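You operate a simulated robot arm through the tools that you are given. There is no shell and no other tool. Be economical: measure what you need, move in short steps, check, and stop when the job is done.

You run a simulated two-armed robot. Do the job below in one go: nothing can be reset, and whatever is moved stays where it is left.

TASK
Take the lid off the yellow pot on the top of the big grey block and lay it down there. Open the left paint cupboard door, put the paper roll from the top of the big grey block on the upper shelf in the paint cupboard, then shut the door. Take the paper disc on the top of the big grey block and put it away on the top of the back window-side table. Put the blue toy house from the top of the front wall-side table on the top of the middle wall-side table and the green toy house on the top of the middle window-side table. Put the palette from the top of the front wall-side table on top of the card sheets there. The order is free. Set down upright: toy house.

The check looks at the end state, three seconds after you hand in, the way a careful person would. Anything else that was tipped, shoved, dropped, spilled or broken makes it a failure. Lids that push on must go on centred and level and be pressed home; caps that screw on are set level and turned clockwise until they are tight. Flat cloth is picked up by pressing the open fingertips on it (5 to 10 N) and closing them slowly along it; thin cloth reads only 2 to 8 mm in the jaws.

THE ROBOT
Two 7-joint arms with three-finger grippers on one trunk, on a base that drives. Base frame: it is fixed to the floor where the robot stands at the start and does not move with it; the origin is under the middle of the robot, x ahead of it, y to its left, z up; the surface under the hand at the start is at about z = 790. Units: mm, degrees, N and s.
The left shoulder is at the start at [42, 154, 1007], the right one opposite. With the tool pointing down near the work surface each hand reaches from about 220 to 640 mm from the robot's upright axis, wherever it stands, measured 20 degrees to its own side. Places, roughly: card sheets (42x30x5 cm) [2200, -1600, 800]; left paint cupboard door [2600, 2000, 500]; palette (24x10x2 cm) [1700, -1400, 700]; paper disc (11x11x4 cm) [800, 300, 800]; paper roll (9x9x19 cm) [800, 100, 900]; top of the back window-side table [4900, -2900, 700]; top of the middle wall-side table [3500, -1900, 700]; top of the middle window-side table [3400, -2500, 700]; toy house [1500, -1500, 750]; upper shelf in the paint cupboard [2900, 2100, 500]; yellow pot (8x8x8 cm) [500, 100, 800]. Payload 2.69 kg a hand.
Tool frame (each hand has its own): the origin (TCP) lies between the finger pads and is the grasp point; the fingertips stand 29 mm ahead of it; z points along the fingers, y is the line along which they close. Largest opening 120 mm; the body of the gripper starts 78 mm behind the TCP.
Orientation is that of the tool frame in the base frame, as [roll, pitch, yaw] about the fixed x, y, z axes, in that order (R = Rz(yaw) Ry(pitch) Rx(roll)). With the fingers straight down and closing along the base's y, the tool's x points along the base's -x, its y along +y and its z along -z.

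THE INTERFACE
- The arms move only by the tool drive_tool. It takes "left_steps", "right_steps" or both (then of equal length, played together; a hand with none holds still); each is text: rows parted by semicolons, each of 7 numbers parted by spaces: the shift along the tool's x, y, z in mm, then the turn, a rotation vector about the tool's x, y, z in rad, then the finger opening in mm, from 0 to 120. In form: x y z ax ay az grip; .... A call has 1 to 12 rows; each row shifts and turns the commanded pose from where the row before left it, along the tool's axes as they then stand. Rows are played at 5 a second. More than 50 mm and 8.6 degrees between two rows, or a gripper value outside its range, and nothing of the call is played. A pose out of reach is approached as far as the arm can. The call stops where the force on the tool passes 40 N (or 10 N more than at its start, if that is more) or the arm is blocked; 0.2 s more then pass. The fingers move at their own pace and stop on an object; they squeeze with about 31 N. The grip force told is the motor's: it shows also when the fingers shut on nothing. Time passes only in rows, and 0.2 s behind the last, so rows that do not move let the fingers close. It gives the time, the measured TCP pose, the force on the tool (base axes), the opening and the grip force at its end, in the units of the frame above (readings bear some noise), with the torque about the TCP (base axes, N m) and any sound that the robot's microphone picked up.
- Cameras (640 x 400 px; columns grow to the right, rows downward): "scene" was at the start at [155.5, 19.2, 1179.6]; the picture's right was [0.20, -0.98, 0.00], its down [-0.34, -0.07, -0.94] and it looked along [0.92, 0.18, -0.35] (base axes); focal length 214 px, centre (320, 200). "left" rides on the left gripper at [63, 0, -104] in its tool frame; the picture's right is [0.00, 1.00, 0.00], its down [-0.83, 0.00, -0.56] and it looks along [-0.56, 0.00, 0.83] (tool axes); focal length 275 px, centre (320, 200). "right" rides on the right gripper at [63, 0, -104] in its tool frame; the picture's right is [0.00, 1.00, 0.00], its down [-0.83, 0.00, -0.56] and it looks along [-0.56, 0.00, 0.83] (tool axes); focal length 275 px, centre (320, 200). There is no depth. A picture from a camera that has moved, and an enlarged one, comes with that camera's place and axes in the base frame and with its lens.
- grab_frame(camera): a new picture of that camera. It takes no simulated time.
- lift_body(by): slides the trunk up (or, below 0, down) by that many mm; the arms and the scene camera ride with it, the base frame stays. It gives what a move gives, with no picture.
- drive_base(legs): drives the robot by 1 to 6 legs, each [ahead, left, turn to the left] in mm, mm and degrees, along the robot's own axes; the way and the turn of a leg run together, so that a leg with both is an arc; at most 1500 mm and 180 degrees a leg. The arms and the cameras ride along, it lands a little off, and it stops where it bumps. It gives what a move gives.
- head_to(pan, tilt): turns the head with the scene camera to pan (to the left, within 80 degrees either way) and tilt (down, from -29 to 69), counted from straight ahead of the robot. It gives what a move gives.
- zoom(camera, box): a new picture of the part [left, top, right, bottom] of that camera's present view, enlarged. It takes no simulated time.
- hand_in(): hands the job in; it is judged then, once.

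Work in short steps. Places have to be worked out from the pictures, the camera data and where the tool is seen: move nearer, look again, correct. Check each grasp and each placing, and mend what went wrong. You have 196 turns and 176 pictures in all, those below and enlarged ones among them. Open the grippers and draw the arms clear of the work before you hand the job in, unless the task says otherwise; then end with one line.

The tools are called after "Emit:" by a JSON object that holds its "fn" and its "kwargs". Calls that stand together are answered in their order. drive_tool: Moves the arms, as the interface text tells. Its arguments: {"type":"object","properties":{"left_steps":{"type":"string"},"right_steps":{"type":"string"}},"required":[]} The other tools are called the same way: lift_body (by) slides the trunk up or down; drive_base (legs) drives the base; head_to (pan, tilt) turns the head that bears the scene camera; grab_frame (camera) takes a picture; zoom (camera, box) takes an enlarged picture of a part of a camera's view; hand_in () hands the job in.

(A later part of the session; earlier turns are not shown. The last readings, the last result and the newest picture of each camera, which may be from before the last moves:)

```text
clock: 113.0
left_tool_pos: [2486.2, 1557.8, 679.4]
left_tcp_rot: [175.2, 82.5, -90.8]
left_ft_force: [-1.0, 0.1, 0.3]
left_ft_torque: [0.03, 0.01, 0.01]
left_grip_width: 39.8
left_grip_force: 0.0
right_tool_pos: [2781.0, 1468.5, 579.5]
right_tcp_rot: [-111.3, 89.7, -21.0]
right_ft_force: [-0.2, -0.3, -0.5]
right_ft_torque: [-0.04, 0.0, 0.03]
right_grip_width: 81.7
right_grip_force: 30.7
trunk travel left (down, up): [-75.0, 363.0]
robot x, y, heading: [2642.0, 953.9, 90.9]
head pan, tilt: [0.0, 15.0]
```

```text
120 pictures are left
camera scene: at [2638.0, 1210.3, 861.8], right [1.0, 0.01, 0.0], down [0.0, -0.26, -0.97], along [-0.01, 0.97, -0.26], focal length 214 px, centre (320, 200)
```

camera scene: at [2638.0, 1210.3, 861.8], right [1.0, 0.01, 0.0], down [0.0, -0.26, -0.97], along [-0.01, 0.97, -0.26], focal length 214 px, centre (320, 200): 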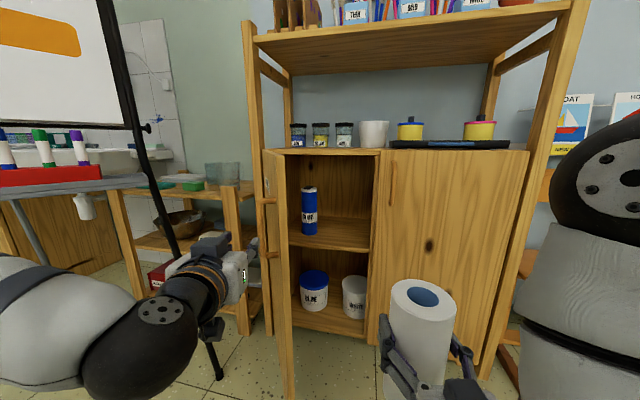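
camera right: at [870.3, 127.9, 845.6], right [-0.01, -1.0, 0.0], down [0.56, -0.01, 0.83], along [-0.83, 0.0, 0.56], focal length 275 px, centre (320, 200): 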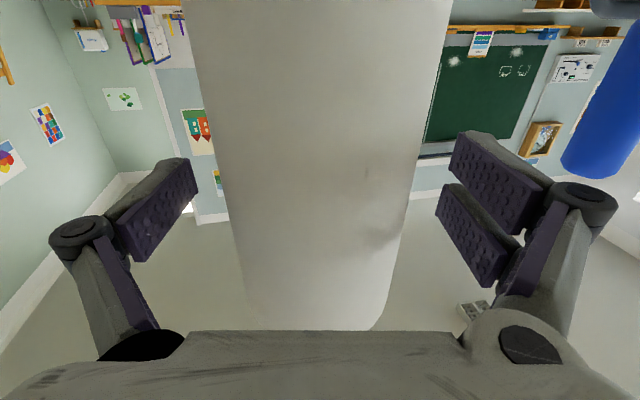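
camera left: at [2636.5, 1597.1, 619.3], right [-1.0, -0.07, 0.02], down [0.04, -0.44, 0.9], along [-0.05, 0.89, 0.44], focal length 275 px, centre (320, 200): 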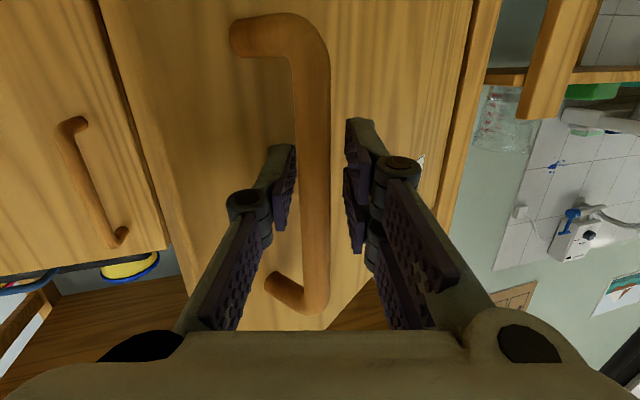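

The upper shelf is visible, with its top at z≈465, and the space to the right of the blue bottle (x≈2670–2810) is free. I first fold the left hand back to a compact pose so the robot can come closer.

Emit:
{"fn": "drive_tool", "kwargs": {"left_steps": "-20 0 -45 0 0 0 40;-20 0 -45 0 0 0 40;-20 0 -45 0 0 0 40;-20 0 -40 0 0 0 40;-20 0 -30 0 0.1 0 40;-20 0 -20 0 0.14 0 40;0 0 -10 0 0.14 0 40;0 0 0 0 0.14 0 40;0 0 0 0 0.14 0 40;0 0 0 0 0.14 0 40;0 0 0 0 0.14 0 40;0 0 0 0 0.14 0 40"}}

Emit:
{"fn": "drive_tool", "kwargs": {"left_steps": "0 0 0 0 0.14 0 40;0 0 0 0 0.14 0 40;0 0 0 0 0.08 0 40;0 0 -30 0 0 0 40;0 0 -30 0 0 0 40;0 0 0 0 0 0 40"}}

Emit:
{"fn": "grab_frame", "kwargs": {"camera": "scene"}}

```text
clock: 115.6
left_tool_pos: [2507.6, 1426.1, 795.3]
left_tcp_rot: [179.6, 20.5, -86.4]
left_ft_force: [-0.1, 0.3, 0.0]
left_ft_torque: [-0.02, 0.01, 0.05]
left_grip_width: 40.2
left_grip_force: 0.0
left hand out of reach, approached as far as the arm can: row 2, 3, 4, 6, 7, 8, 9, 10, 11, 12
right_tool_pos: [2780.4, 1467.8, 579.5]
right_tcp_rot: [-111.8, 89.8, -21.4]
right_ft_force: [0.6, 0.2, -1.6]
right_ft_torque: [-0.03, 0.04, 0.03]
right_grip_width: 81.4
right_grip_force: 30.7
trunk travel left (down, up): [-75.0, 363.0]
robot x, y, heading: [2638.9, 951.1, 90.5]
head pan, tilt: [0.0, 15.0]
```

```text
clock: 117.0
left_tool_pos: [2521.6, 1433.1, 758.8]
left_tcp_rot: [179.4, -0.1, -85.9]
left_ft_force: [-0.2, 0.5, 0.1]
left_ft_torque: [-0.02, 0.05, 0.04]
left_grip_width: 40.0
left_grip_force: 0.0
left hand out of reach, approached as far as the arm can: row 1, 2, 3, 4, 5
right_tool_pos: [2779.9, 1467.7, 579.0]
right_tcp_rot: [-110.9, 89.8, -20.6]
right_ft_force: [0.3, -0.1, -1.6]
right_ft_torque: [-0.03, 0.0, -0.01]
right_grip_width: 81.6
right_grip_force: 31.1
trunk travel left (down, up): [-75.0, 363.0]
robot x, y, heading: [2640.9, 952.7, 91.0]
head pan, tilt: [0.0, 15.0]
```

```text
119 pictures are left
camera scene: at [2638.1, 1210.3, 861.8], right [1.0, 0.01, 0.0], down [0.0, -0.26, -0.97], along [-0.01, 0.97, -0.26], focal length 214 px, centre (320, 200)
```

scene: 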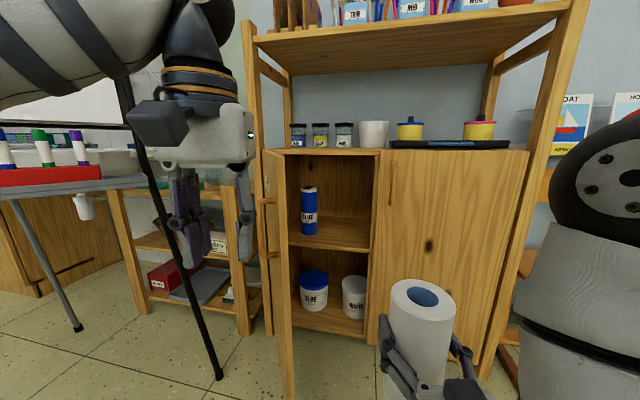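

The left hand is folded but still 480 mm ahead. I raise it and take it further left, out of the way.

Emit:
{"fn": "drive_tool", "kwargs": {"left_steps": "0 20 -40 0 0 0 40;0 25 -40 0 0 0 40;0 25 -40 0 0 0 40;10 25 -40 0 0 0 40;15 25 -20 0 0 0 40;20 25 0 0 0 0 40;20 0 0 0 0 0 40;20 0 0 0 0 0 40"}}

Emit:
{"fn": "grab_frame", "kwargs": {"camera": "scene"}}

```text
clock: 118.8
left_tool_pos: [2440.7, 1358.2, 734.0]
left_tcp_rot: [179.4, -0.1, -86.0]
left_ft_force: [0.4, -0.2, -1.1]
left_ft_torque: [-0.01, 0.01, 0.0]
left_grip_width: 40.0
left_grip_force: 0.0
left hand out of reach, approached as far as the arm can: row 1, 2, 3, 4, 5, 6, 8
right_tool_pos: [2780.7, 1468.8, 578.6]
right_tcp_rot: [-111.6, 89.7, -21.3]
right_ft_force: [-0.1, -0.3, -1.8]
right_ft_torque: [0.01, 0.0, 0.0]
right_grip_width: 81.4
right_grip_force: 30.6
trunk travel left (down, up): [-75.0, 363.0]
robot x, y, heading: [2639.8, 951.8, 90.6]
head pan, tilt: [0.0, 15.0]
```

```text
118 pictures are left
camera scene: at [2638.1, 1210.3, 861.8], right [1.0, 0.01, 0.0], down [0.0, -0.26, -0.97], along [-0.01, 0.97, -0.26], focal length 214 px, centre (320, 200)
```

scene: 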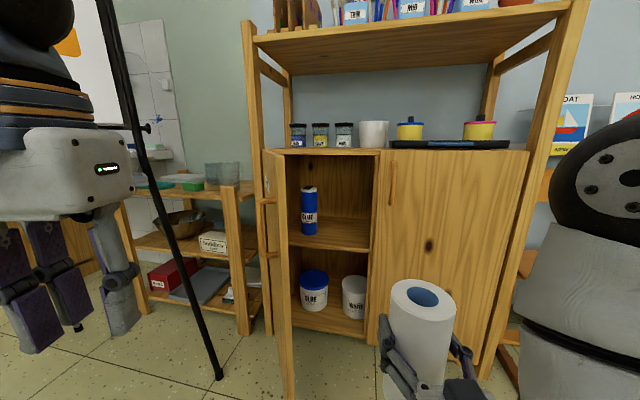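

The left hand is clear above the right hand's path. I drive right and ahead a bit, then bring the roll hand across in front of the opening.

Emit:
{"fn": "drive_base", "kwargs": {"legs": [[0, -200, 0], [230, 0, 0]]}}

Emit:
{"fn": "drive_tool", "kwargs": {"right_steps": "-5 30 0 0 0 0 60;-5 30 0 0 0 0 60;-5 30 0 0 0 0 60;-5 30 0 0 0 0 60;-5 30 0 0 0 0 60;0 30 0 0 0 0 60;0 30 0 0 0 0 60;0 20 0 0 0 0 60;0 0 0 0 0 0 60"}}

Emit:
{"fn": "grab_frame", "kwargs": {"camera": "scene"}}

```text
clock: 122.2
left_tool_pos: [2634.7, 1586.9, 733.1]
left_tcp_rot: [179.5, 0.0, -86.1]
left_ft_force: [0.4, -1.4, -0.4]
left_ft_torque: [0.02, -0.01, -0.01]
left_grip_width: 39.8
left_grip_force: 0.2
right_tool_pos: [2972.9, 1697.2, 578.1]
right_tcp_rot: [-111.4, 89.8, -21.1]
right_ft_force: [-0.8, 0.2, -1.2]
right_ft_torque: [-0.04, 0.02, 0.01]
right_grip_width: 81.2
right_grip_force: 31.0
trunk travel left (down, up): [-75.0, 363.0]
robot x, y, heading: [2831.5, 1182.3, 90.2]
head pan, tilt: [0.0, 15.0]
```

```text
clock: 124.2
left_tool_pos: [2633.9, 1586.8, 733.4]
left_tcp_rot: [179.6, 0.0, -86.2]
left_ft_force: [0.2, -0.4, -0.3]
left_ft_torque: [-0.05, -0.03, -0.05]
left_grip_width: 40.1
left_grip_force: 0.1
right_tool_pos: [2745.0, 1695.4, 603.8]
right_tcp_rot: [-116.8, 89.9, -26.5]
right_ft_force: [-0.3, 0.0, -1.1]
right_ft_torque: [0.03, 0.01, 0.0]
right_grip_width: 81.5
right_grip_force: 31.1
trunk travel left (down, up): [-75.0, 363.0]
robot x, y, heading: [2835.6, 1177.4, 90.6]
head pan, tilt: [0.0, 15.0]
```

```text
117 pictures are left
camera scene: at [2831.0, 1439.5, 861.8], right [1.0, 0.01, 0.0], down [0.0, -0.26, -0.97], along [-0.01, 0.97, -0.26], focal length 214 px, centre (320, 200)
```

scene: 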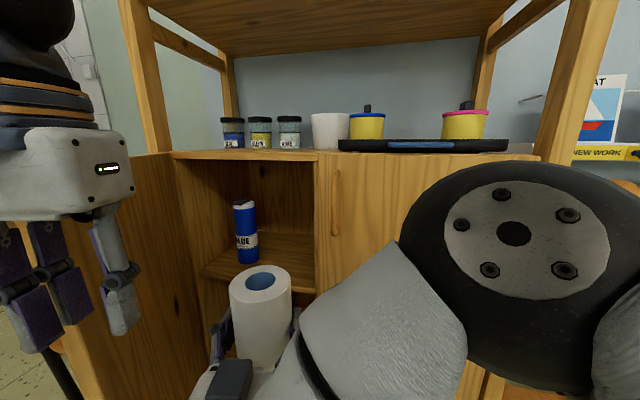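

The left hand would pass the door tip with little room. I raise the trunk so the left hand clears the door top, then bring the right hand back down level.

Emit:
{"fn": "lift_body", "kwargs": {"by": 180}}

Emit:
{"fn": "grab_frame", "kwargs": {"camera": "scene"}}

```text
clock: 126.2
left_tool_pos: [2634.7, 1587.3, 913.8]
left_tcp_rot: [179.5, -0.1, -86.1]
left_ft_force: [0.2, -0.5, 0.0]
left_ft_torque: [0.03, -0.01, -0.02]
left_grip_width: 39.8
left_grip_force: 0.0
right_tool_pos: [2743.4, 1695.8, 782.9]
right_tcp_rot: [-121.2, 89.6, -31.0]
right_ft_force: [-0.1, 0.4, -1.3]
right_ft_torque: [-0.02, 0.01, 0.0]
right_grip_width: 81.4
right_grip_force: 30.9
trunk travel left (down, up): [-255.0, 183.0]
robot x, y, heading: [2834.8, 1177.1, 90.4]
head pan, tilt: [0.0, 15.0]
```

```text
116 pictures are left
camera scene: at [2831.6, 1378.6, 1059.9], right [1.0, 0.01, 0.0], down [0.0, -0.26, -0.97], along [-0.01, 0.97, -0.26], focal length 214 px, centre (320, 200)
```

scene: 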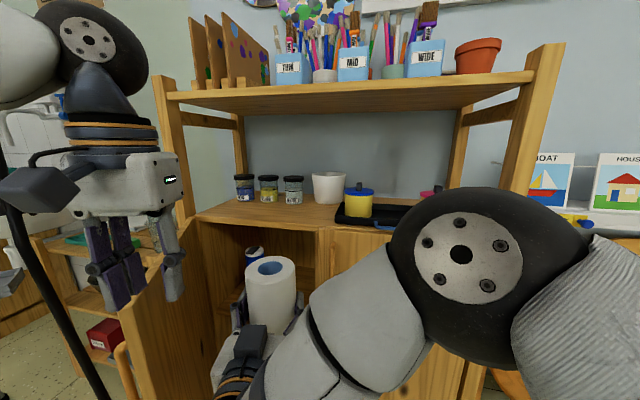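

Both hands rose level, and the left fingertips are now above the door top. I lower the right hand back to z≈625.

Emit:
{"fn": "drive_tool", "kwargs": {"right_steps": "40 0 0 0 0 0 60;40 0 0 0 0 0 60;40 3 0 0 0 0 60;38 3 0 0 0 0 60;0 0 0 0 0 0 60"}}

Emit:
{"fn": "drive_base", "kwargs": {"legs": [[150, 0, 0]]}}

Emit:
{"fn": "head_to", "kwargs": {"pan": 10, "tilt": 35}}

Emit:
{"fn": "grab_frame", "kwargs": {"camera": "scene"}}

```text
clock: 127.4
left_tool_pos: [2633.8, 1588.2, 912.6]
left_tcp_rot: [179.5, 0.0, -86.1]
left_ft_force: [0.4, -0.9, 0.2]
left_ft_torque: [0.0, 0.0, 0.0]
left_grip_width: 40.1
left_grip_force: 0.2
right_tool_pos: [2745.9, 1696.8, 632.6]
right_tcp_rot: [-137.9, 89.5, -47.5]
right_ft_force: [0.4, 0.4, -1.7]
right_ft_torque: [0.01, 0.01, 0.01]
right_grip_width: 81.3
right_grip_force: 31.0
right hand out of reach, approached as far as the arm can: row 4
trunk travel left (down, up): [-255.0, 183.0]
robot x, y, heading: [2834.3, 1180.7, 90.7]
head pan, tilt: [0.0, 15.0]
```

```text
clock: 128.8
left_tool_pos: [2633.4, 1737.5, 912.9]
left_tcp_rot: [179.6, -0.2, -86.2]
left_ft_force: [-0.6, -0.3, -0.1]
left_ft_torque: [-0.03, 0.02, -0.01]
left_grip_width: 40.1
left_grip_force: 0.1
right_tool_pos: [2746.7, 1847.3, 632.5]
right_tcp_rot: [-146.4, 89.5, -56.3]
right_ft_force: [0.1, 0.4, -0.2]
right_ft_torque: [-0.01, -0.03, 0.01]
right_grip_width: 81.4
right_grip_force: 31.1
trunk travel left (down, up): [-255.0, 183.0]
robot x, y, heading: [2832.9, 1330.2, 90.3]
head pan, tilt: [0.0, 15.0]
```

```text
clock: 129.6
left_tool_pos: [2634.3, 1737.4, 913.4]
left_tcp_rot: [179.5, -0.1, -86.2]
left_ft_force: [-0.1, 0.1, -0.9]
left_ft_torque: [0.01, -0.02, -0.04]
left_grip_width: 40.0
left_grip_force: 0.0
right_tool_pos: [2745.1, 1848.0, 632.4]
right_tcp_rot: [-144.9, 89.6, -54.8]
right_ft_force: [-0.5, -0.6, -2.3]
right_ft_torque: [0.0, 0.01, 0.0]
right_grip_width: 81.5
right_grip_force: 30.5
trunk travel left (down, up): [-255.0, 183.0]
robot x, y, heading: [2831.1, 1332.2, 90.3]
head pan, tilt: [10.0, 35.0]
```

```text
115 pictures are left
camera scene: at [2815.5, 1521.5, 1028.0], right [0.98, 0.18, 0.0], down [0.1, -0.56, -0.82], along [-0.15, 0.81, -0.57], focal length 214 px, centre (320, 200)
```

scene: 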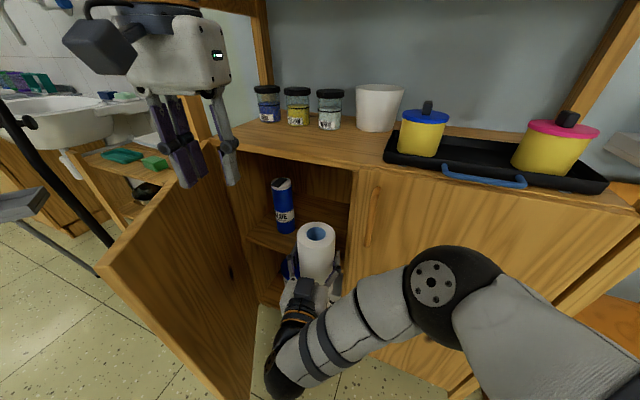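

The roll faces the opening. I shift 18 mm left and advance the base 90 mm so that it starts entering above the shelf.

Emit:
{"fn": "drive_tool", "kwargs": {"right_steps": "0 9 0 0 0 0 60;0 9 0 0 0 0 60;0 0 0 0 0 0 60"}}

Emit:
{"fn": "drive_base", "kwargs": {"legs": [[90, 0, 0]]}}

Emit:
{"fn": "grab_frame", "kwargs": {"camera": "scene"}}

```text
clock: 130.4
left_tool_pos: [2633.2, 1738.3, 914.0]
left_tcp_rot: [179.4, 0.0, -86.2]
left_ft_force: [0.1, 0.1, 0.1]
left_ft_torque: [0.01, -0.01, -0.01]
left_grip_width: 39.7
left_grip_force: 0.0
right_tool_pos: [2739.9, 1848.1, 641.2]
right_tcp_rot: [-155.0, 89.4, -64.9]
right_ft_force: [-0.7, 0.3, -1.3]
right_ft_torque: [0.03, -0.02, 0.04]
right_grip_width: 81.2
right_grip_force: 31.3
right hand out of reach, approached as far as the arm can: row 1, 2
trunk travel left (down, up): [-255.0, 183.0]
robot x, y, heading: [2832.7, 1327.0, 90.3]
head pan, tilt: [10.0, 35.0]
```

```text
clock: 131.6
left_tool_pos: [2632.8, 1830.1, 913.8]
left_tcp_rot: [179.6, -0.1, -86.2]
left_ft_force: [0.4, 0.0, -1.2]
left_ft_torque: [-0.01, 0.0, -0.01]
left_grip_width: 40.1
left_grip_force: 0.0
right_tool_pos: [2738.6, 1938.7, 639.6]
right_tcp_rot: [-155.8, 89.4, -65.6]
right_ft_force: [-0.2, 0.4, -1.7]
right_ft_torque: [-0.01, -0.04, 0.02]
right_grip_width: 81.2
right_grip_force: 30.8
trunk travel left (down, up): [-255.0, 183.0]
robot x, y, heading: [2831.1, 1414.0, 90.5]
head pan, tilt: [10.0, 35.0]
```

```text
114 pictures are left
camera scene: at [2814.7, 1612.7, 1027.8], right [0.98, 0.18, 0.0], down [0.1, -0.56, -0.82], along [-0.15, 0.81, -0.57], focal length 214 px, centre (320, 200)
```

scene: 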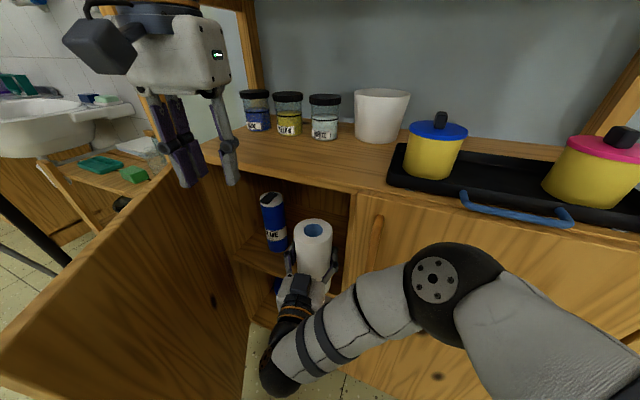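

The roll is at the entrance. I extend the arm forward to y≈2035, checking reach.

Emit:
{"fn": "drive_tool", "kwargs": {"right_steps": "0 0 20 0 0 0 60;0 0 20 0 0 0 60;0 0 20 0 0 0 60;0 0 20 0 0 0 60;0 0 20 0 0 0 60;0 0 0 0 0 0 60"}}

Emit:
{"fn": "zoom", "kwargs": {"camera": "scene", "box": [200, 160, 400, 400]}}

```text
clock: 132.9
left_tool_pos: [2634.2, 1828.0, 914.1]
left_tcp_rot: [179.5, 0.0, -86.2]
left_ft_force: [0.2, -0.2, 0.1]
left_ft_torque: [0.02, 0.0, 0.0]
left_grip_width: 40.0
left_grip_force: 0.0
right_tool_pos: [2739.5, 2039.1, 640.2]
right_tcp_rot: [-160.1, 89.2, -70.0]
right_ft_force: [-0.4, -1.1, -1.4]
right_ft_torque: [0.0, -0.04, 0.02]
right_grip_width: 81.2
right_grip_force: 31.2
trunk travel left (down, up): [-255.0, 183.0]
robot x, y, heading: [2830.2, 1420.6, 90.7]
head pan, tilt: [10.0, 35.0]
```

```text
1.67 times, centred on (300, 280) of scene
camera zoom: at [2814.8, 1612.2, 1027.9], right [0.98, 0.18, 0.0], down [0.1, -0.56, -0.82], along [-0.15, 0.81, -0.57], focal length 358 px, centre (353, 67)
```

zoom: 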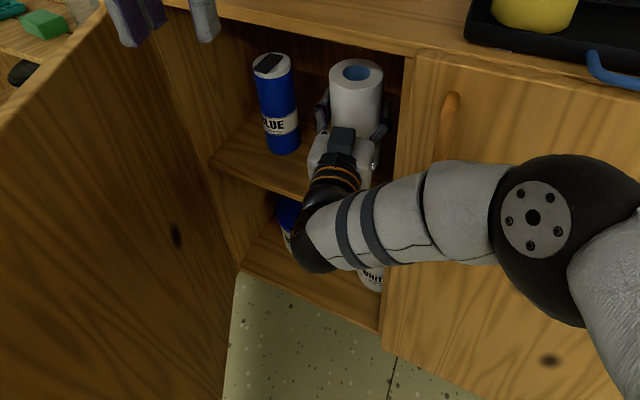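

The roll is well inside. I lower it gently toward the shelf.

Emit:
{"fn": "drive_tool", "kwargs": {"right_steps": "8 2 0 0 0 0 60;8 0 0 0 0 0 60;8 0 0 0 0 0 60;6 0 0 0 0 0 60;4 0 0 0 0 0 60;0 0 0 0 0 0 60"}}

```text
clock: 134.3
left_tool_pos: [2633.6, 1828.2, 913.4]
left_tcp_rot: [179.5, 0.0, -86.3]
left_ft_force: [-0.4, 0.3, 0.7]
left_ft_torque: [0.0, 0.01, -0.02]
left_grip_width: 40.1
left_grip_force: 0.1
right_tool_pos: [2755.3, 2036.6, 617.0]
right_tcp_rot: [-159.8, 89.2, -69.7]
right_ft_force: [0.6, -0.3, -1.8]
right_ft_torque: [0.01, 0.03, 0.01]
right_grip_width: 81.3
right_grip_force: 30.8
right hand out of reach, approached as far as the arm can: row 1, 2, 3, 4
trunk travel left (down, up): [-255.0, 183.0]
robot x, y, heading: [2830.9, 1417.8, 90.7]
head pan, tilt: [10.0, 35.0]
```

Downward reach ran out and x drifted to 2755. I shift the base 28 mm left and use the trunk to lower instead.

Emit:
{"fn": "drive_base", "kwargs": {"legs": [[0, 28, 0]]}}

Emit:
{"fn": "lift_body", "kwargs": {"by": -14}}

Emit:
{"fn": "zoom", "kwargs": {"camera": "scene", "box": [200, 160, 400, 400]}}

```text
clock: 135.3
left_tool_pos: [2605.5, 1829.0, 913.3]
left_tcp_rot: [179.5, 0.0, -86.3]
left_ft_force: [0.4, -0.4, 0.0]
left_ft_torque: [0.01, 0.05, -0.01]
left_grip_width: 40.0
left_grip_force: 0.0
right_tool_pos: [2726.6, 2034.8, 617.5]
right_tcp_rot: [-157.6, 89.3, -67.6]
right_ft_force: [0.8, -0.7, -1.7]
right_ft_torque: [-0.01, 0.02, 0.01]
right_grip_width: 81.3
right_grip_force: 30.3
trunk travel left (down, up): [-255.0, 183.0]
robot x, y, heading: [2804.8, 1419.9, 90.3]
head pan, tilt: [10.0, 35.0]
```

```text
clock: 135.9
left_tool_pos: [2605.4, 1828.5, 898.8]
left_tcp_rot: [179.6, 0.0, -86.2]
left_ft_force: [0.1, 1.0, -0.2]
left_ft_torque: [0.0, 0.0, 0.0]
left_grip_width: 39.6
left_grip_force: 0.1
right_tool_pos: [2727.3, 2035.5, 603.0]
right_tcp_rot: [-160.4, 89.3, -70.3]
right_ft_force: [-0.1, 0.1, -0.8]
right_ft_torque: [0.01, 0.03, 0.02]
right_grip_width: 81.0
right_grip_force: 31.1
trunk travel left (down, up): [-241.0, 197.0]
robot x, y, heading: [2801.1, 1417.6, 90.4]
head pan, tilt: [10.0, 35.0]
```

```text
1.67 times, centred on (300, 280) of scene
camera zoom: at [2786.6, 1615.2, 1014.2], right [0.98, 0.18, 0.0], down [0.1, -0.56, -0.82], along [-0.15, 0.81, -0.57], focal length 358 px, centre (353, 67)
```

zoom: 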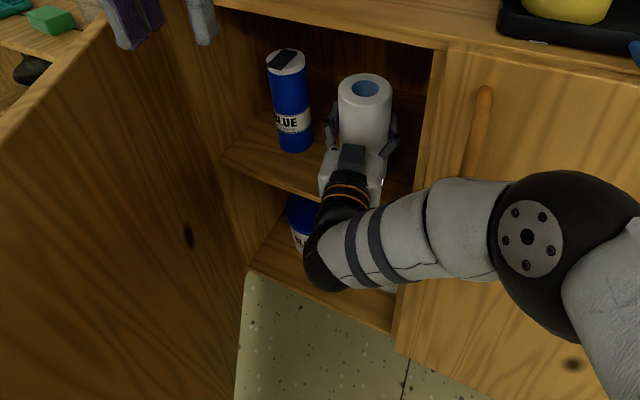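

Still no contact. I lower the trunk in small steps until the force shows the roll touching the shelf.

Emit:
{"fn": "lift_body", "kwargs": {"by": -8}}

Emit:
{"fn": "lift_body", "kwargs": {"by": -6}}

Emit:
{"fn": "lift_body", "kwargs": {"by": -6}}

```text
clock: 136.4
left_tool_pos: [2605.8, 1827.8, 891.9]
left_tcp_rot: [179.5, 0.1, -86.2]
left_ft_force: [-0.5, -1.3, 0.0]
left_ft_torque: [-0.02, 0.0, 0.02]
left_grip_width: 40.1
left_grip_force: 0.0
right_tool_pos: [2726.6, 2035.3, 594.8]
right_tcp_rot: [-161.0, 89.3, -70.8]
right_ft_force: [0.4, 0.2, -0.2]
right_ft_torque: [0.11, 0.04, -0.04]
right_grip_width: 81.0
right_grip_force: 31.1
trunk travel left (down, up): [-233.0, 205.0]
robot x, y, heading: [2801.4, 1423.2, 90.6]
head pan, tilt: [10.0, 35.0]
```

```text
clock: 137.0
left_tool_pos: [2605.1, 1826.6, 886.5]
left_tcp_rot: [179.5, 0.2, -86.3]
left_ft_force: [-0.3, 0.3, 0.1]
left_ft_torque: [-0.01, -0.03, 0.0]
left_grip_width: 39.8
left_grip_force: 0.0
right_tool_pos: [2725.3, 2035.2, 592.8]
right_tcp_rot: [-119.9, 89.8, -29.9]
right_ft_force: [0.2, -3.2, 25.5]
right_ft_torque: [0.34, 0.6, 0.28]
right_grip_width: 81.6
right_grip_force: 31.2
trunk travel left (down, up): [-227.0, 211.0]
robot x, y, heading: [2802.7, 1421.2, 90.4]
head pan, tilt: [10.0, 35.0]
```

```text
clock: 137.6
left_tool_pos: [2605.6, 1827.6, 879.6]
left_tcp_rot: [179.5, 0.0, -86.3]
left_ft_force: [-0.8, -0.4, 0.7]
left_ft_torque: [0.0, 0.01, -0.05]
left_grip_width: 40.0
left_grip_force: 0.1
right_tool_pos: [2726.7, 2034.9, 584.2]
right_tcp_rot: [-155.4, 89.4, -65.4]
right_ft_force: [-0.8, 1.8, 21.8]
right_ft_torque: [0.63, 0.63, 0.04]
right_grip_width: 80.8
right_grip_force: 30.6
trunk travel left (down, up): [-221.0, 217.0]
robot x, y, heading: [2803.7, 1420.4, 90.5]
head pan, tilt: [10.0, 35.0]
```

The roll stands on the shelf. I open the grip and back straight out.

Emit:
{"fn": "drive_tool", "kwargs": {"right_steps": "0 0 0 0 0 0 88;0 0 0 0 0 0 96;0 0 0 0 0 0 104;0 0 0 0 0 0 104;0 0 -15 0 0 0 104;0 0 -20 0 0 0 104;0 0 -25 0 0 0 104;0 0 -25 0 0 0 104"}}

Emit:
{"fn": "zoom", "kwargs": {"camera": "scene", "box": [200, 160, 400, 400]}}

```text
clock: 139.3
left_tool_pos: [2606.1, 1827.8, 880.1]
left_tcp_rot: [179.5, 0.1, -86.1]
left_ft_force: [-0.2, -0.2, 0.3]
left_ft_torque: [0.01, 0.01, 0.01]
left_grip_width: 40.0
left_grip_force: 0.0
right_tool_pos: [2727.5, 1948.4, 583.2]
right_tcp_rot: [-160.9, 89.3, -70.8]
right_ft_force: [0.3, -0.5, -0.3]
right_ft_torque: [0.0, -0.01, 0.0]
right_grip_width: 104.3
right_grip_force: 0.1
trunk travel left (down, up): [-221.0, 217.0]
robot x, y, heading: [2802.9, 1417.3, 90.6]
head pan, tilt: [10.0, 35.0]
```

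```text
1.67 times, centred on (300, 280) of scene
camera zoom: at [2786.5, 1620.3, 994.3], right [0.98, 0.18, 0.0], down [0.1, -0.56, -0.82], along [-0.15, 0.81, -0.57], focal length 358 px, centre (353, 67)
```

zoom: 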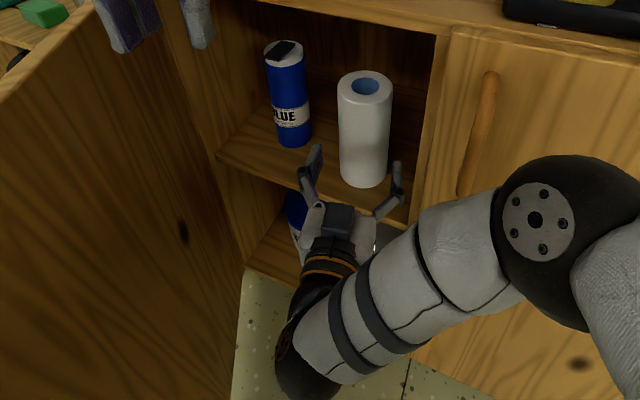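

The roll stands upright on the upper shelf. I withdraw the right hand clear of the door's swing, then look at the door's top edge.

Emit:
{"fn": "drive_tool", "kwargs": {"right_steps": "0 0 -45 0 0 0 104;0 0 -45 0 0 0 104;0 0 -45 0 0 0 104;0 0 -45 0 0 0 60;0 -30 0 0 0 0 40;0 -30 0 0 0 0 20;0 -30 0 0 0 0 0;0 -30 0 0 0 0 0;0 -30 0 0 0 0 0;0 -30 0 0 0 0 0"}}

Emit:
{"fn": "head_to", "kwargs": {"pan": 30, "tilt": 40}}

Emit:
{"fn": "grab_frame", "kwargs": {"camera": "scene"}}

Emit:
{"fn": "grab_frame", "kwargs": {"camera": "left"}}

```text
clock: 141.0
left_tool_pos: [2605.8, 1827.3, 881.3]
left_tcp_rot: [179.5, 0.1, -86.2]
left_ft_force: [-0.3, 1.0, 0.2]
left_ft_torque: [0.0, 0.01, -0.01]
left_grip_width: 40.1
left_grip_force: 0.1
right_tool_pos: [2825.1, 1878.1, 584.5]
right_tcp_rot: [161.0, 88.6, -108.3]
right_ft_force: [-5.4, -10.9, 5.3]
right_ft_torque: [0.25, -0.08, 0.05]
right_grip_width: 0.0
right_grip_force: 28.5
right hand out of reach, approached as far as the arm can: row 1, 2, 3, 4, 6, 8
trunk travel left (down, up): [-221.0, 217.0]
robot x, y, heading: [2802.5, 1419.7, 90.5]
head pan, tilt: [10.0, 35.0]
stopped in row 8 (right hand): the force on the tool passed its limit at 49 N (the readings are from after the stop); the commanded pose is now the measured one
```

```text
clock: 141.8
left_tool_pos: [2603.6, 1826.8, 879.9]
left_tcp_rot: [179.5, 0.0, -86.2]
left_ft_force: [0.2, -0.1, 0.6]
left_ft_torque: [0.04, 0.0, 0.03]
left_grip_width: 39.8
left_grip_force: 0.1
right_tool_pos: [2824.6, 1878.4, 584.5]
right_tcp_rot: [166.1, 88.5, -103.3]
right_ft_force: [-4.8, -16.4, 0.1]
right_ft_torque: [0.14, -0.05, -0.01]
right_grip_width: 0.0
right_grip_force: 28.8
trunk travel left (down, up): [-221.0, 217.0]
robot x, y, heading: [2805.7, 1421.0, 90.6]
head pan, tilt: [30.0, 40.0]
```

```text
110 pictures are left
camera scene: at [2758.5, 1605.7, 986.9], right [0.86, 0.51, 0.0], down [0.33, -0.55, -0.77], along [-0.39, 0.66, -0.64], focal length 214 px, centre (320, 200)
```

scene: 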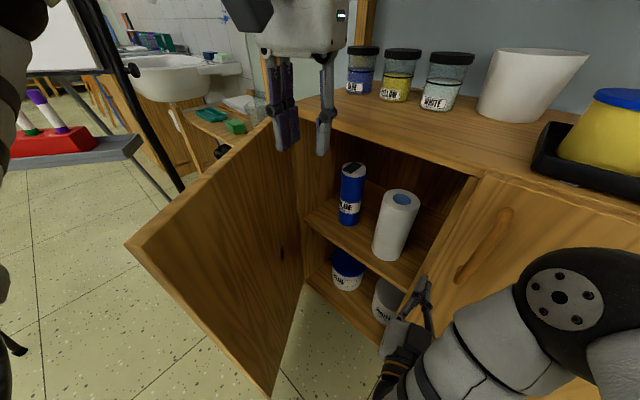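

```text
109 pictures are left
camera left: at [2608.4, 1765.1, 984.1], right [-1.0, -0.06, 0.01], down [-0.05, 0.83, 0.56], along [-0.04, 0.55, -0.83], focal length 275 px, centre (320, 200)
```

left: 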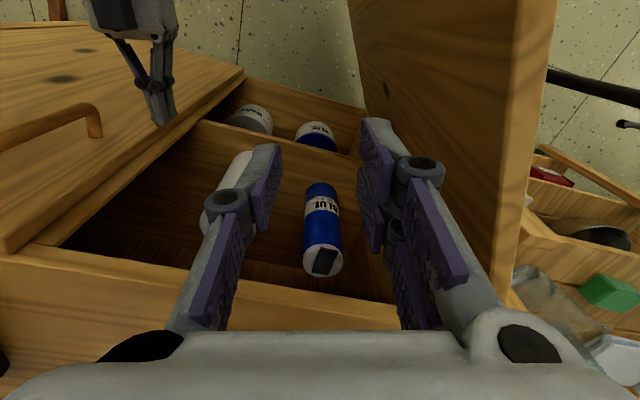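

The right fingertips rest against the right door's edge. I back the base off to free both hands from the cupboard.

Emit:
{"fn": "drive_base", "kwargs": {"legs": [[-160, 0, 0]]}}

Emit:
{"fn": "grab_frame", "kwargs": {"camera": "scene"}}

Emit:
{"fn": "grab_frame", "kwargs": {"camera": "left"}}

```text
clock: 143.3
left_tool_pos: [2605.5, 1663.2, 879.4]
left_tcp_rot: [179.5, 0.0, -86.0]
left_ft_force: [0.3, 0.9, -0.5]
left_ft_torque: [0.04, 0.01, 0.01]
left_grip_width: 40.0
left_grip_force: 0.1
right_tool_pos: [2827.0, 1715.3, 584.2]
right_tcp_rot: [165.1, 88.7, -104.1]
right_ft_force: [0.1, -0.4, -0.1]
right_ft_torque: [0.0, -0.01, 0.04]
right_grip_width: 0.2
right_grip_force: 28.9
trunk travel left (down, up): [-221.0, 217.0]
robot x, y, heading: [2803.5, 1257.1, 90.5]
head pan, tilt: [30.0, 40.0]
```

```text
108 pictures are left
camera scene: at [2760.2, 1442.4, 986.8], right [0.86, 0.51, 0.0], down [0.33, -0.55, -0.77], along [-0.39, 0.66, -0.64], focal length 214 px, centre (320, 200)
```

scene: 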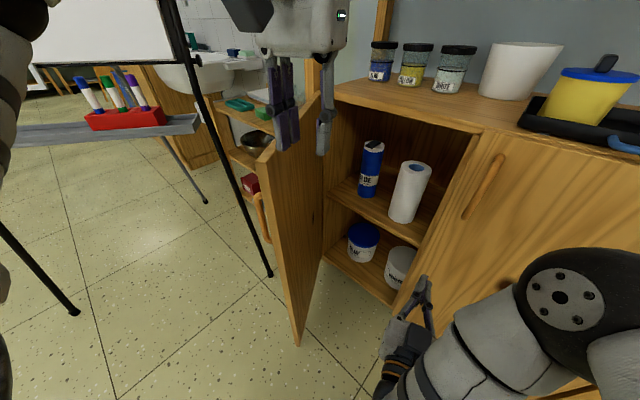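

```text
107 pictures are left
camera left: at [2610.0, 1601.7, 983.9], right [-1.0, -0.06, 0.01], down [-0.05, 0.83, 0.56], along [-0.04, 0.55, -0.83], focal length 275 px, centre (320, 200)
```

left: 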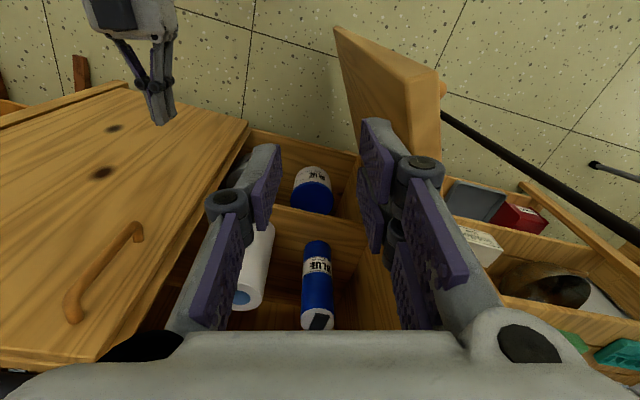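

The door's top tip corner is at about [2556, 1621], z≈845. I raise, open and move the left hand above the door edge so that the fingers straddle it.

Emit:
{"fn": "drive_tool", "kwargs": {"left_steps": "0 0 -25 0 0 0 60;0 0 0 0 0 0 90;-10 22 0 0 0 0 90;-10 22 0 0 0 0 90;-8 21 0 0 0 0 90;0 0 0 0 0 0 90"}}

Emit:
{"fn": "grab_frame", "kwargs": {"camera": "left"}}

Emit:
{"fn": "grab_frame", "kwargs": {"camera": "scene"}}

```text
clock: 144.7
left_tool_pos: [2539.3, 1686.3, 906.0]
left_tcp_rot: [179.5, 0.0, -86.1]
left_ft_force: [0.4, 0.2, -0.3]
left_ft_torque: [-0.02, -0.03, 0.01]
left_grip_width: 90.1
left_grip_force: 0.0
right_tool_pos: [2827.4, 1715.9, 584.2]
right_tcp_rot: [165.4, 88.5, -103.8]
right_ft_force: [0.1, 0.5, -0.4]
right_ft_torque: [-0.05, 0.0, -0.03]
right_grip_width: 0.0
right_grip_force: 28.0
trunk travel left (down, up): [-221.0, 217.0]
robot x, y, heading: [2804.2, 1258.3, 90.6]
head pan, tilt: [30.0, 40.0]
```

```text
106 pictures are left
camera left: at [2543.4, 1624.8, 1009.7], right [-1.0, -0.06, 0.01], down [-0.05, 0.83, 0.56], along [-0.04, 0.55, -0.83], focal length 275 px, centre (320, 200)
```

left: 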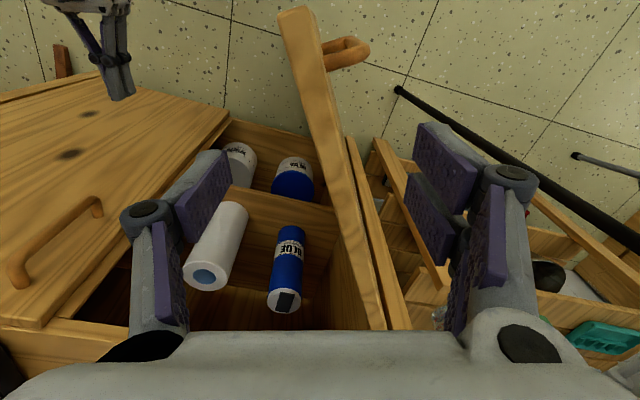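

```text
105 pictures are left
camera scene: at [2760.2, 1442.7, 986.7], right [0.86, 0.51, 0.0], down [0.33, -0.55, -0.77], along [-0.39, 0.66, -0.64], focal length 214 px, centre (320, 200)
```

scene: 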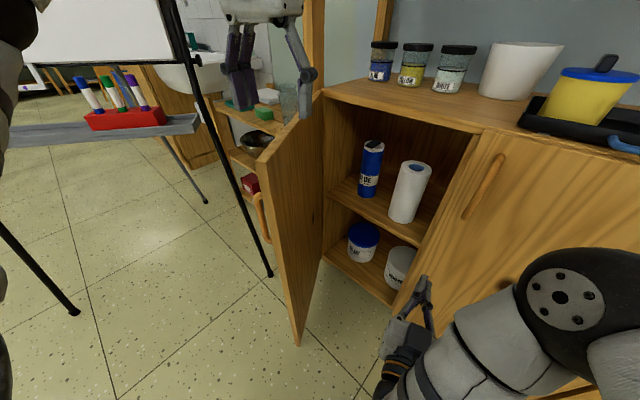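

The fingers straddle the door's top edge. I lower 60 mm and then sweep along the closing arc, turning the hand with the door.

Emit:
{"fn": "drive_tool", "kwargs": {"left_steps": "0 0 30 0 0 0 90;0 0 30 0 0 0 90;0 0 0 0 0 0 70;-3.1 -12.5 0 0 0 -0.05 60;-3.1 -12.5 0 0 0 -0.05 60;-3.1 -12.5 0 0 0 -0.05 60;-3.1 -12.5 0 0 0 -0.05 60;-3.1 -12.5 0 0 0 -0.05 60;-3.1 -12.5 0 0 0 -0.05 60;-3.1 -12.5 0 0 0 -0.05 60;-3.1 -12.5 0 0 0 -0.05 60;0 0 0 0 0 0 60"}}

Emit:
{"fn": "grab_frame", "kwargs": {"camera": "scene"}}

```text
clock: 147.3
left_tool_pos: [2630.3, 1735.8, 845.2]
left_tcp_rot: [179.5, 0.2, -63.1]
left_ft_force: [0.8, 0.2, 0.3]
left_ft_torque: [0.0, -0.02, 0.01]
left_grip_width: 59.8
left_grip_force: 0.1
right_tool_pos: [2827.5, 1716.2, 584.0]
right_tcp_rot: [165.3, 88.5, -104.0]
right_ft_force: [-0.2, 1.1, 0.2]
right_ft_torque: [-0.01, 0.0, -0.01]
right_grip_width: 0.0
right_grip_force: 29.2
trunk travel left (down, up): [-221.0, 217.0]
robot x, y, heading: [2808.3, 1257.0, 90.6]
head pan, tilt: [30.0, 40.0]
```

```text
104 pictures are left
camera scene: at [2760.2, 1442.7, 986.7], right [0.86, 0.51, 0.0], down [0.33, -0.55, -0.77], along [-0.39, 0.66, -0.64], focal length 214 px, centre (320, 200)
```

scene: 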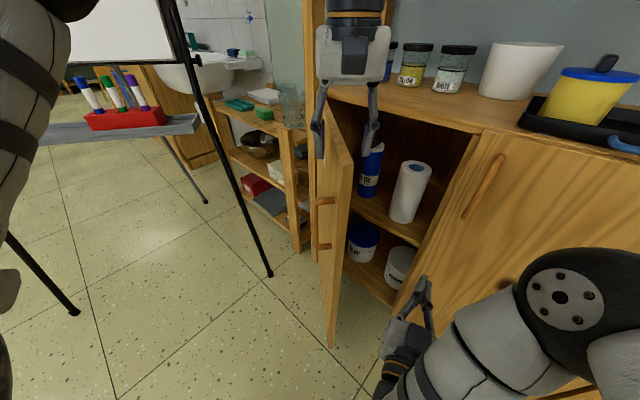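

The door is following to about 60°. I continue the sweep.

Emit:
{"fn": "drive_tool", "kwargs": {"left_steps": "-3.1 -12.5 0 0 0 -0.05 60;-3.1 -12.5 0 0 0 -0.05 60;-3.1 -12.5 0 0 0 -0.05 60;-3.1 -12.5 0 0 0 -0.05 60;-3.1 -12.5 0 0 0 -0.05 60;-3.1 -12.5 0 0 0 -0.05 60;-3.1 -12.5 0 0 0 -0.05 60;-3.1 -12.5 0 0 0 -0.05 60;0 0 0 0 0 0 60"}}

Emit:
{"fn": "grab_frame", "kwargs": {"camera": "scene"}}

Emit:
{"fn": "grab_frame", "kwargs": {"camera": "left"}}

```text
clock: 149.3
left_tool_pos: [2692.4, 1814.1, 843.9]
left_tcp_rot: [179.6, 0.4, -40.3]
left_ft_force: [1.2, 0.4, -0.5]
left_ft_torque: [0.01, -0.03, -0.01]
left_grip_width: 60.1
left_grip_force: 0.0
right_tool_pos: [2828.0, 1715.9, 584.0]
right_tcp_rot: [165.4, 88.5, -103.9]
right_ft_force: [-0.3, 0.5, -0.1]
right_ft_torque: [0.0, 0.0, 0.01]
right_grip_width: 0.0
right_grip_force: 28.3
trunk travel left (down, up): [-221.0, 217.0]
robot x, y, heading: [2802.6, 1256.1, 90.4]
head pan, tilt: [30.0, 40.0]
```

```text
103 pictures are left
camera scene: at [2760.2, 1442.7, 986.7], right [0.86, 0.51, 0.0], down [0.33, -0.55, -0.77], along [-0.39, 0.66, -0.64], focal length 214 px, centre (320, 200)
```

scene: 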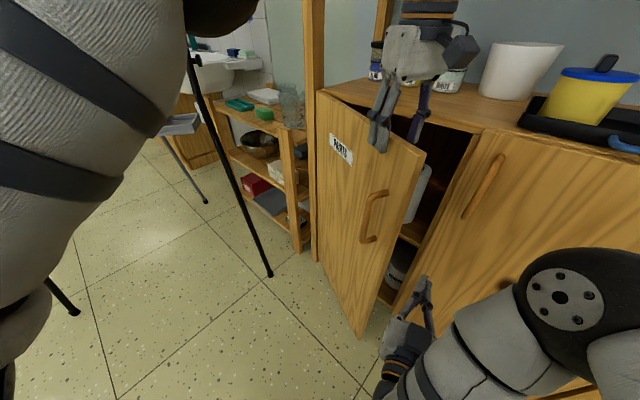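

```text
102 pictures are left
camera left: at [2741.4, 1773.4, 947.9], right [-0.65, -0.76, 0.01], down [-0.63, 0.54, 0.56], along [-0.43, 0.36, -0.83], focal length 275 px, centre (320, 200)
```

left: 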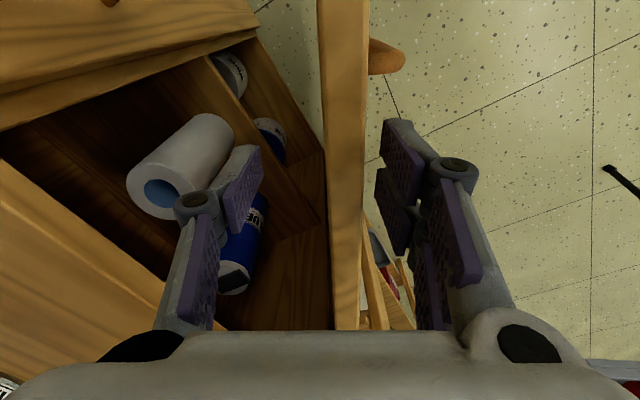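

The door is at about 38°. I lift the hand out, move it to the outer face with the fingers closed, and lower it there to push the door shut.

Emit:
{"fn": "drive_tool", "kwargs": {"left_steps": "0 0 -35 0 0 0 60;0 0 -35 0 0 0 60;0 35 0 0 0 0 20;0 35 0 0 0 0 0;0 0 35 0 0 0 0;0 0 45 0 0 0 0;0 0 25 0 0 0 0;0 0 0 0 0 0 0"}}

Emit:
{"fn": "grab_frame", "kwargs": {"camera": "left"}}

Emit:
{"fn": "grab_frame", "kwargs": {"camera": "scene"}}

```text
clock: 151.1
left_tool_pos: [2641.7, 1752.7, 805.3]
left_tcp_rot: [179.6, 0.3, -40.3]
left_ft_force: [0.4, 0.1, -0.1]
left_ft_torque: [0.03, 0.02, 0.03]
left_grip_width: 0.0
left_grip_force: 28.3
left hand out of reach, approached as far as the arm can: row 2
right_tool_pos: [2826.8, 1716.2, 584.7]
right_tcp_rot: [165.4, 88.5, -103.8]
right_ft_force: [-0.7, 0.2, 0.6]
right_ft_torque: [-0.02, 0.0, -0.02]
right_grip_width: 0.0
right_grip_force: 28.7
trunk travel left (down, up): [-221.0, 217.0]
robot x, y, heading: [2805.8, 1258.7, 90.6]
head pan, tilt: [30.0, 40.0]
```

```text
101 pictures are left
camera left: at [2689.7, 1713.4, 909.9], right [-0.65, -0.76, 0.01], down [-0.63, 0.54, 0.56], along [-0.43, 0.36, -0.83], focal length 275 px, centre (320, 200)
```

left: 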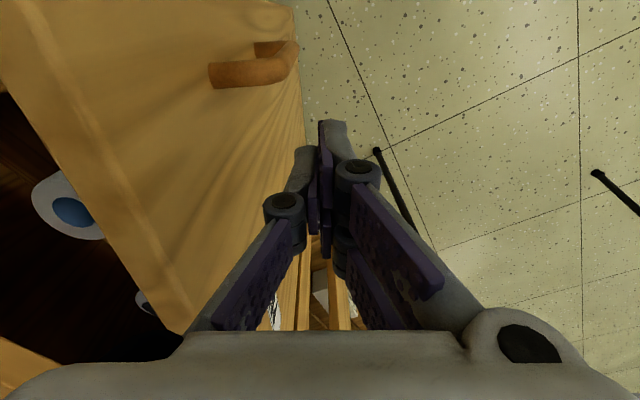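

```text
100 pictures are left
camera scene: at [2760.2, 1442.7, 986.7], right [0.86, 0.51, 0.0], down [0.33, -0.55, -0.77], along [-0.39, 0.66, -0.64], focal length 214 px, centre (320, 200)
```

scene: 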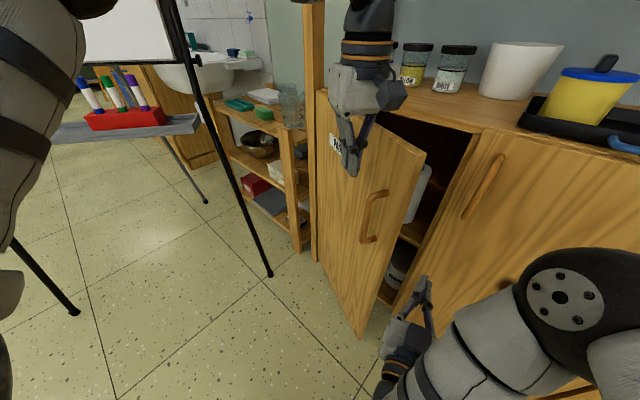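

The fist is on the outer face. I push along the closing arc.

Emit:
{"fn": "drive_tool", "kwargs": {"left_steps": "0 -12 0 0 0 0 0;0 -12 0 0 0 0 0;1.5 -12 0 0 0 -0.05 0;1.5 -12 0 0 0 -0.05 0;1.5 -12 0 0 0 -0.05 0;1.5 -12 0 0 0 -0.05 0;1.5 -12 0 0 0 -0.05 0;1.5 -12 0 0 0 -0.05 0;1.5 -12 0 0 0 -0.05 0;1.5 -12 0 0 0 -0.05 0;0 0 0 0 0 0 0"}}

Emit:
{"fn": "grab_frame", "kwargs": {"camera": "scene"}}

```text
clock: 153.5
left_tool_pos: [2715.1, 1843.9, 804.2]
left_tcp_rot: [179.7, 0.5, -17.3]
left_ft_force: [-0.7, 0.1, 0.4]
left_ft_torque: [-0.04, -0.01, 0.01]
left_grip_width: 0.0
left_grip_force: 28.4
left hand out of reach, approached as far as the arm can: row 10
right_tool_pos: [2827.8, 1716.7, 585.3]
right_tcp_rot: [165.3, 88.6, -103.8]
right_ft_force: [-0.3, 0.3, 0.6]
right_ft_torque: [0.02, 0.01, -0.02]
right_grip_width: 0.0
right_grip_force: 28.8
trunk travel left (down, up): [-221.0, 217.0]
robot x, y, heading: [2803.1, 1253.9, 90.6]
head pan, tilt: [30.0, 40.0]
```

```text
99 pictures are left
camera scene: at [2760.2, 1442.7, 986.7], right [0.86, 0.51, 0.0], down [0.33, -0.55, -0.77], along [-0.39, 0.66, -0.64], focal length 214 px, centre (320, 200)
```

scene: 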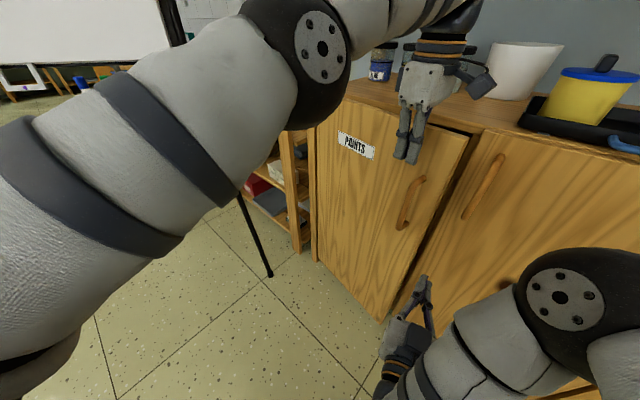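

The door is nearly shut. I push it the rest of the way with the base, in short steps.

Emit:
{"fn": "drive_base", "kwargs": {"legs": [[55, 0, 0]]}}

Emit:
{"fn": "drive_base", "kwargs": {"legs": [[20, 0, 0]]}}

Emit:
{"fn": "grab_frame", "kwargs": {"camera": "scene"}}

```text
clock: 154.4
left_tool_pos: [2714.2, 1900.3, 804.6]
left_tcp_rot: [179.9, 0.4, -17.4]
left_ft_force: [-0.1, -0.6, -0.5]
left_ft_torque: [-0.02, -0.04, -0.01]
left_grip_width: 0.0
left_grip_force: 27.9
right_tool_pos: [2826.4, 1772.8, 584.1]
right_tcp_rot: [165.5, 88.6, -103.7]
right_ft_force: [-0.4, -0.4, -0.6]
right_ft_torque: [-0.02, 0.02, 0.0]
right_grip_width: 0.2
right_grip_force: 28.6
trunk travel left (down, up): [-221.0, 217.0]
robot x, y, heading: [2803.3, 1314.5, 90.7]
head pan, tilt: [30.0, 40.0]
```

```text
clock: 155.3
left_tool_pos: [2713.0, 1908.1, 806.8]
left_tcp_rot: [178.7, 0.3, -17.6]
left_ft_force: [-1.5, -10.1, 5.6]
left_ft_torque: [0.4, -0.09, -0.03]
left_grip_width: 0.0
left_grip_force: 28.7
right_tool_pos: [2825.6, 1784.5, 585.3]
right_tcp_rot: [162.9, 88.4, -106.3]
right_ft_force: [-0.9, 0.4, 0.0]
right_ft_torque: [-0.01, 0.0, -0.02]
right_grip_width: 0.0
right_grip_force: 28.7
trunk travel left (down, up): [-221.0, 217.0]
robot x, y, heading: [2804.0, 1322.2, 90.5]
head pan, tilt: [30.0, 40.0]
stopped in leg 1: the force on the tool passed its limit at 69 N (the readings are from after the stop); the commanded pose is now the measured one
```

```text
98 pictures are left
camera scene: at [2759.0, 1511.4, 986.9], right [0.86, 0.51, 0.0], down [0.33, -0.55, -0.77], along [-0.39, 0.66, -0.64], focal length 214 px, centre (320, 200)
```

scene: 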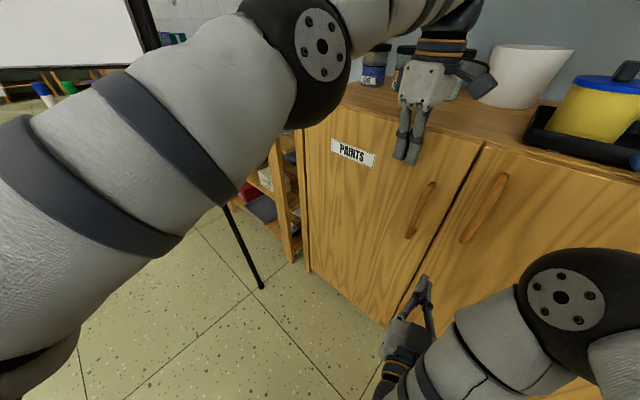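

The door appears shut. I back away and check it.

Emit:
{"fn": "drive_base", "kwargs": {"legs": [[-350, 0, 0]]}}

Emit:
{"fn": "head_to", "kwargs": {"pan": 5, "tilt": 25}}

Emit:
{"fn": "grab_frame", "kwargs": {"camera": "scene"}}

```text
clock: 157.6
left_tool_pos: [2715.7, 1558.3, 804.7]
left_tcp_rot: [178.7, 0.3, -17.2]
left_ft_force: [-0.1, 0.4, -0.2]
left_ft_torque: [0.0, 0.0, 0.0]
left_grip_width: 0.0
left_grip_force: 28.4
right_tool_pos: [2830.3, 1435.3, 584.7]
right_tcp_rot: [164.2, 88.6, -105.0]
right_ft_force: [0.3, 0.9, 0.3]
right_ft_torque: [0.03, -0.03, 0.0]
right_grip_width: 0.2
right_grip_force: 28.7
trunk travel left (down, up): [-221.0, 217.0]
robot x, y, heading: [2808.6, 976.9, 90.9]
head pan, tilt: [30.0, 40.0]
```

```text
clock: 158.5
left_tool_pos: [2715.3, 1557.4, 805.3]
left_tcp_rot: [178.7, 0.2, -17.3]
left_ft_force: [-0.1, -0.2, -0.4]
left_ft_torque: [0.02, -0.02, 0.04]
left_grip_width: 0.1
left_grip_force: 28.3
right_tool_pos: [2829.0, 1435.8, 584.3]
right_tcp_rot: [164.1, 88.4, -104.9]
right_ft_force: [-0.7, -0.2, 0.2]
right_ft_torque: [-0.01, -0.02, -0.02]
right_grip_width: 0.2
right_grip_force: 28.4
trunk travel left (down, up): [-221.0, 217.0]
robot x, y, heading: [2809.0, 975.2, 91.1]
head pan, tilt: [5.0, 25.0]
```

```text
97 pictures are left
camera scene: at [2797.4, 1180.6, 1010.0], right [0.99, 0.1, 0.0], down [0.04, -0.42, -0.91], along [-0.09, 0.9, -0.42], focal length 214 px, centre (320, 200)
```

scene: 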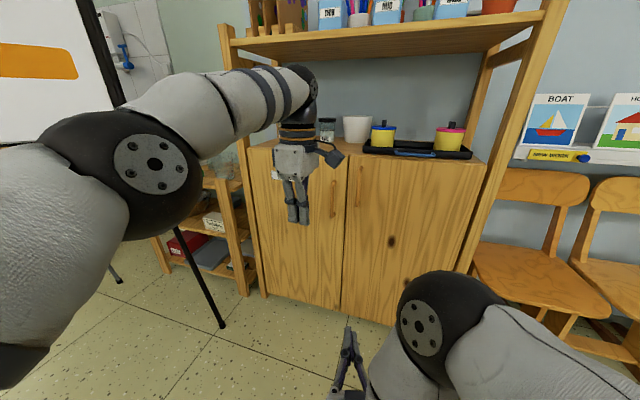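

I zoom to confirm the doors are flush.

Emit:
{"fn": "zoom", "kwargs": {"camera": "scene", "box": [240, 130, 480, 320]}}

```text
2.11 times, centred on (360, 225) of scene
camera zoom: at [2797.4, 1180.6, 1010.0], right [0.99, 0.1, 0.0], down [0.04, -0.42, -0.91], along [-0.09, 0.9, -0.42], focal length 452 px, centre (236, 147)
```

zoom: 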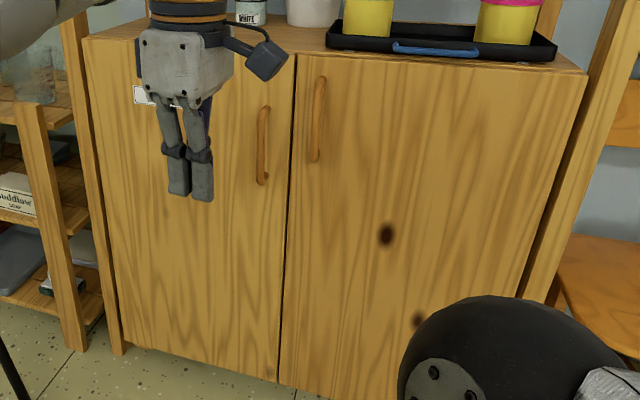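

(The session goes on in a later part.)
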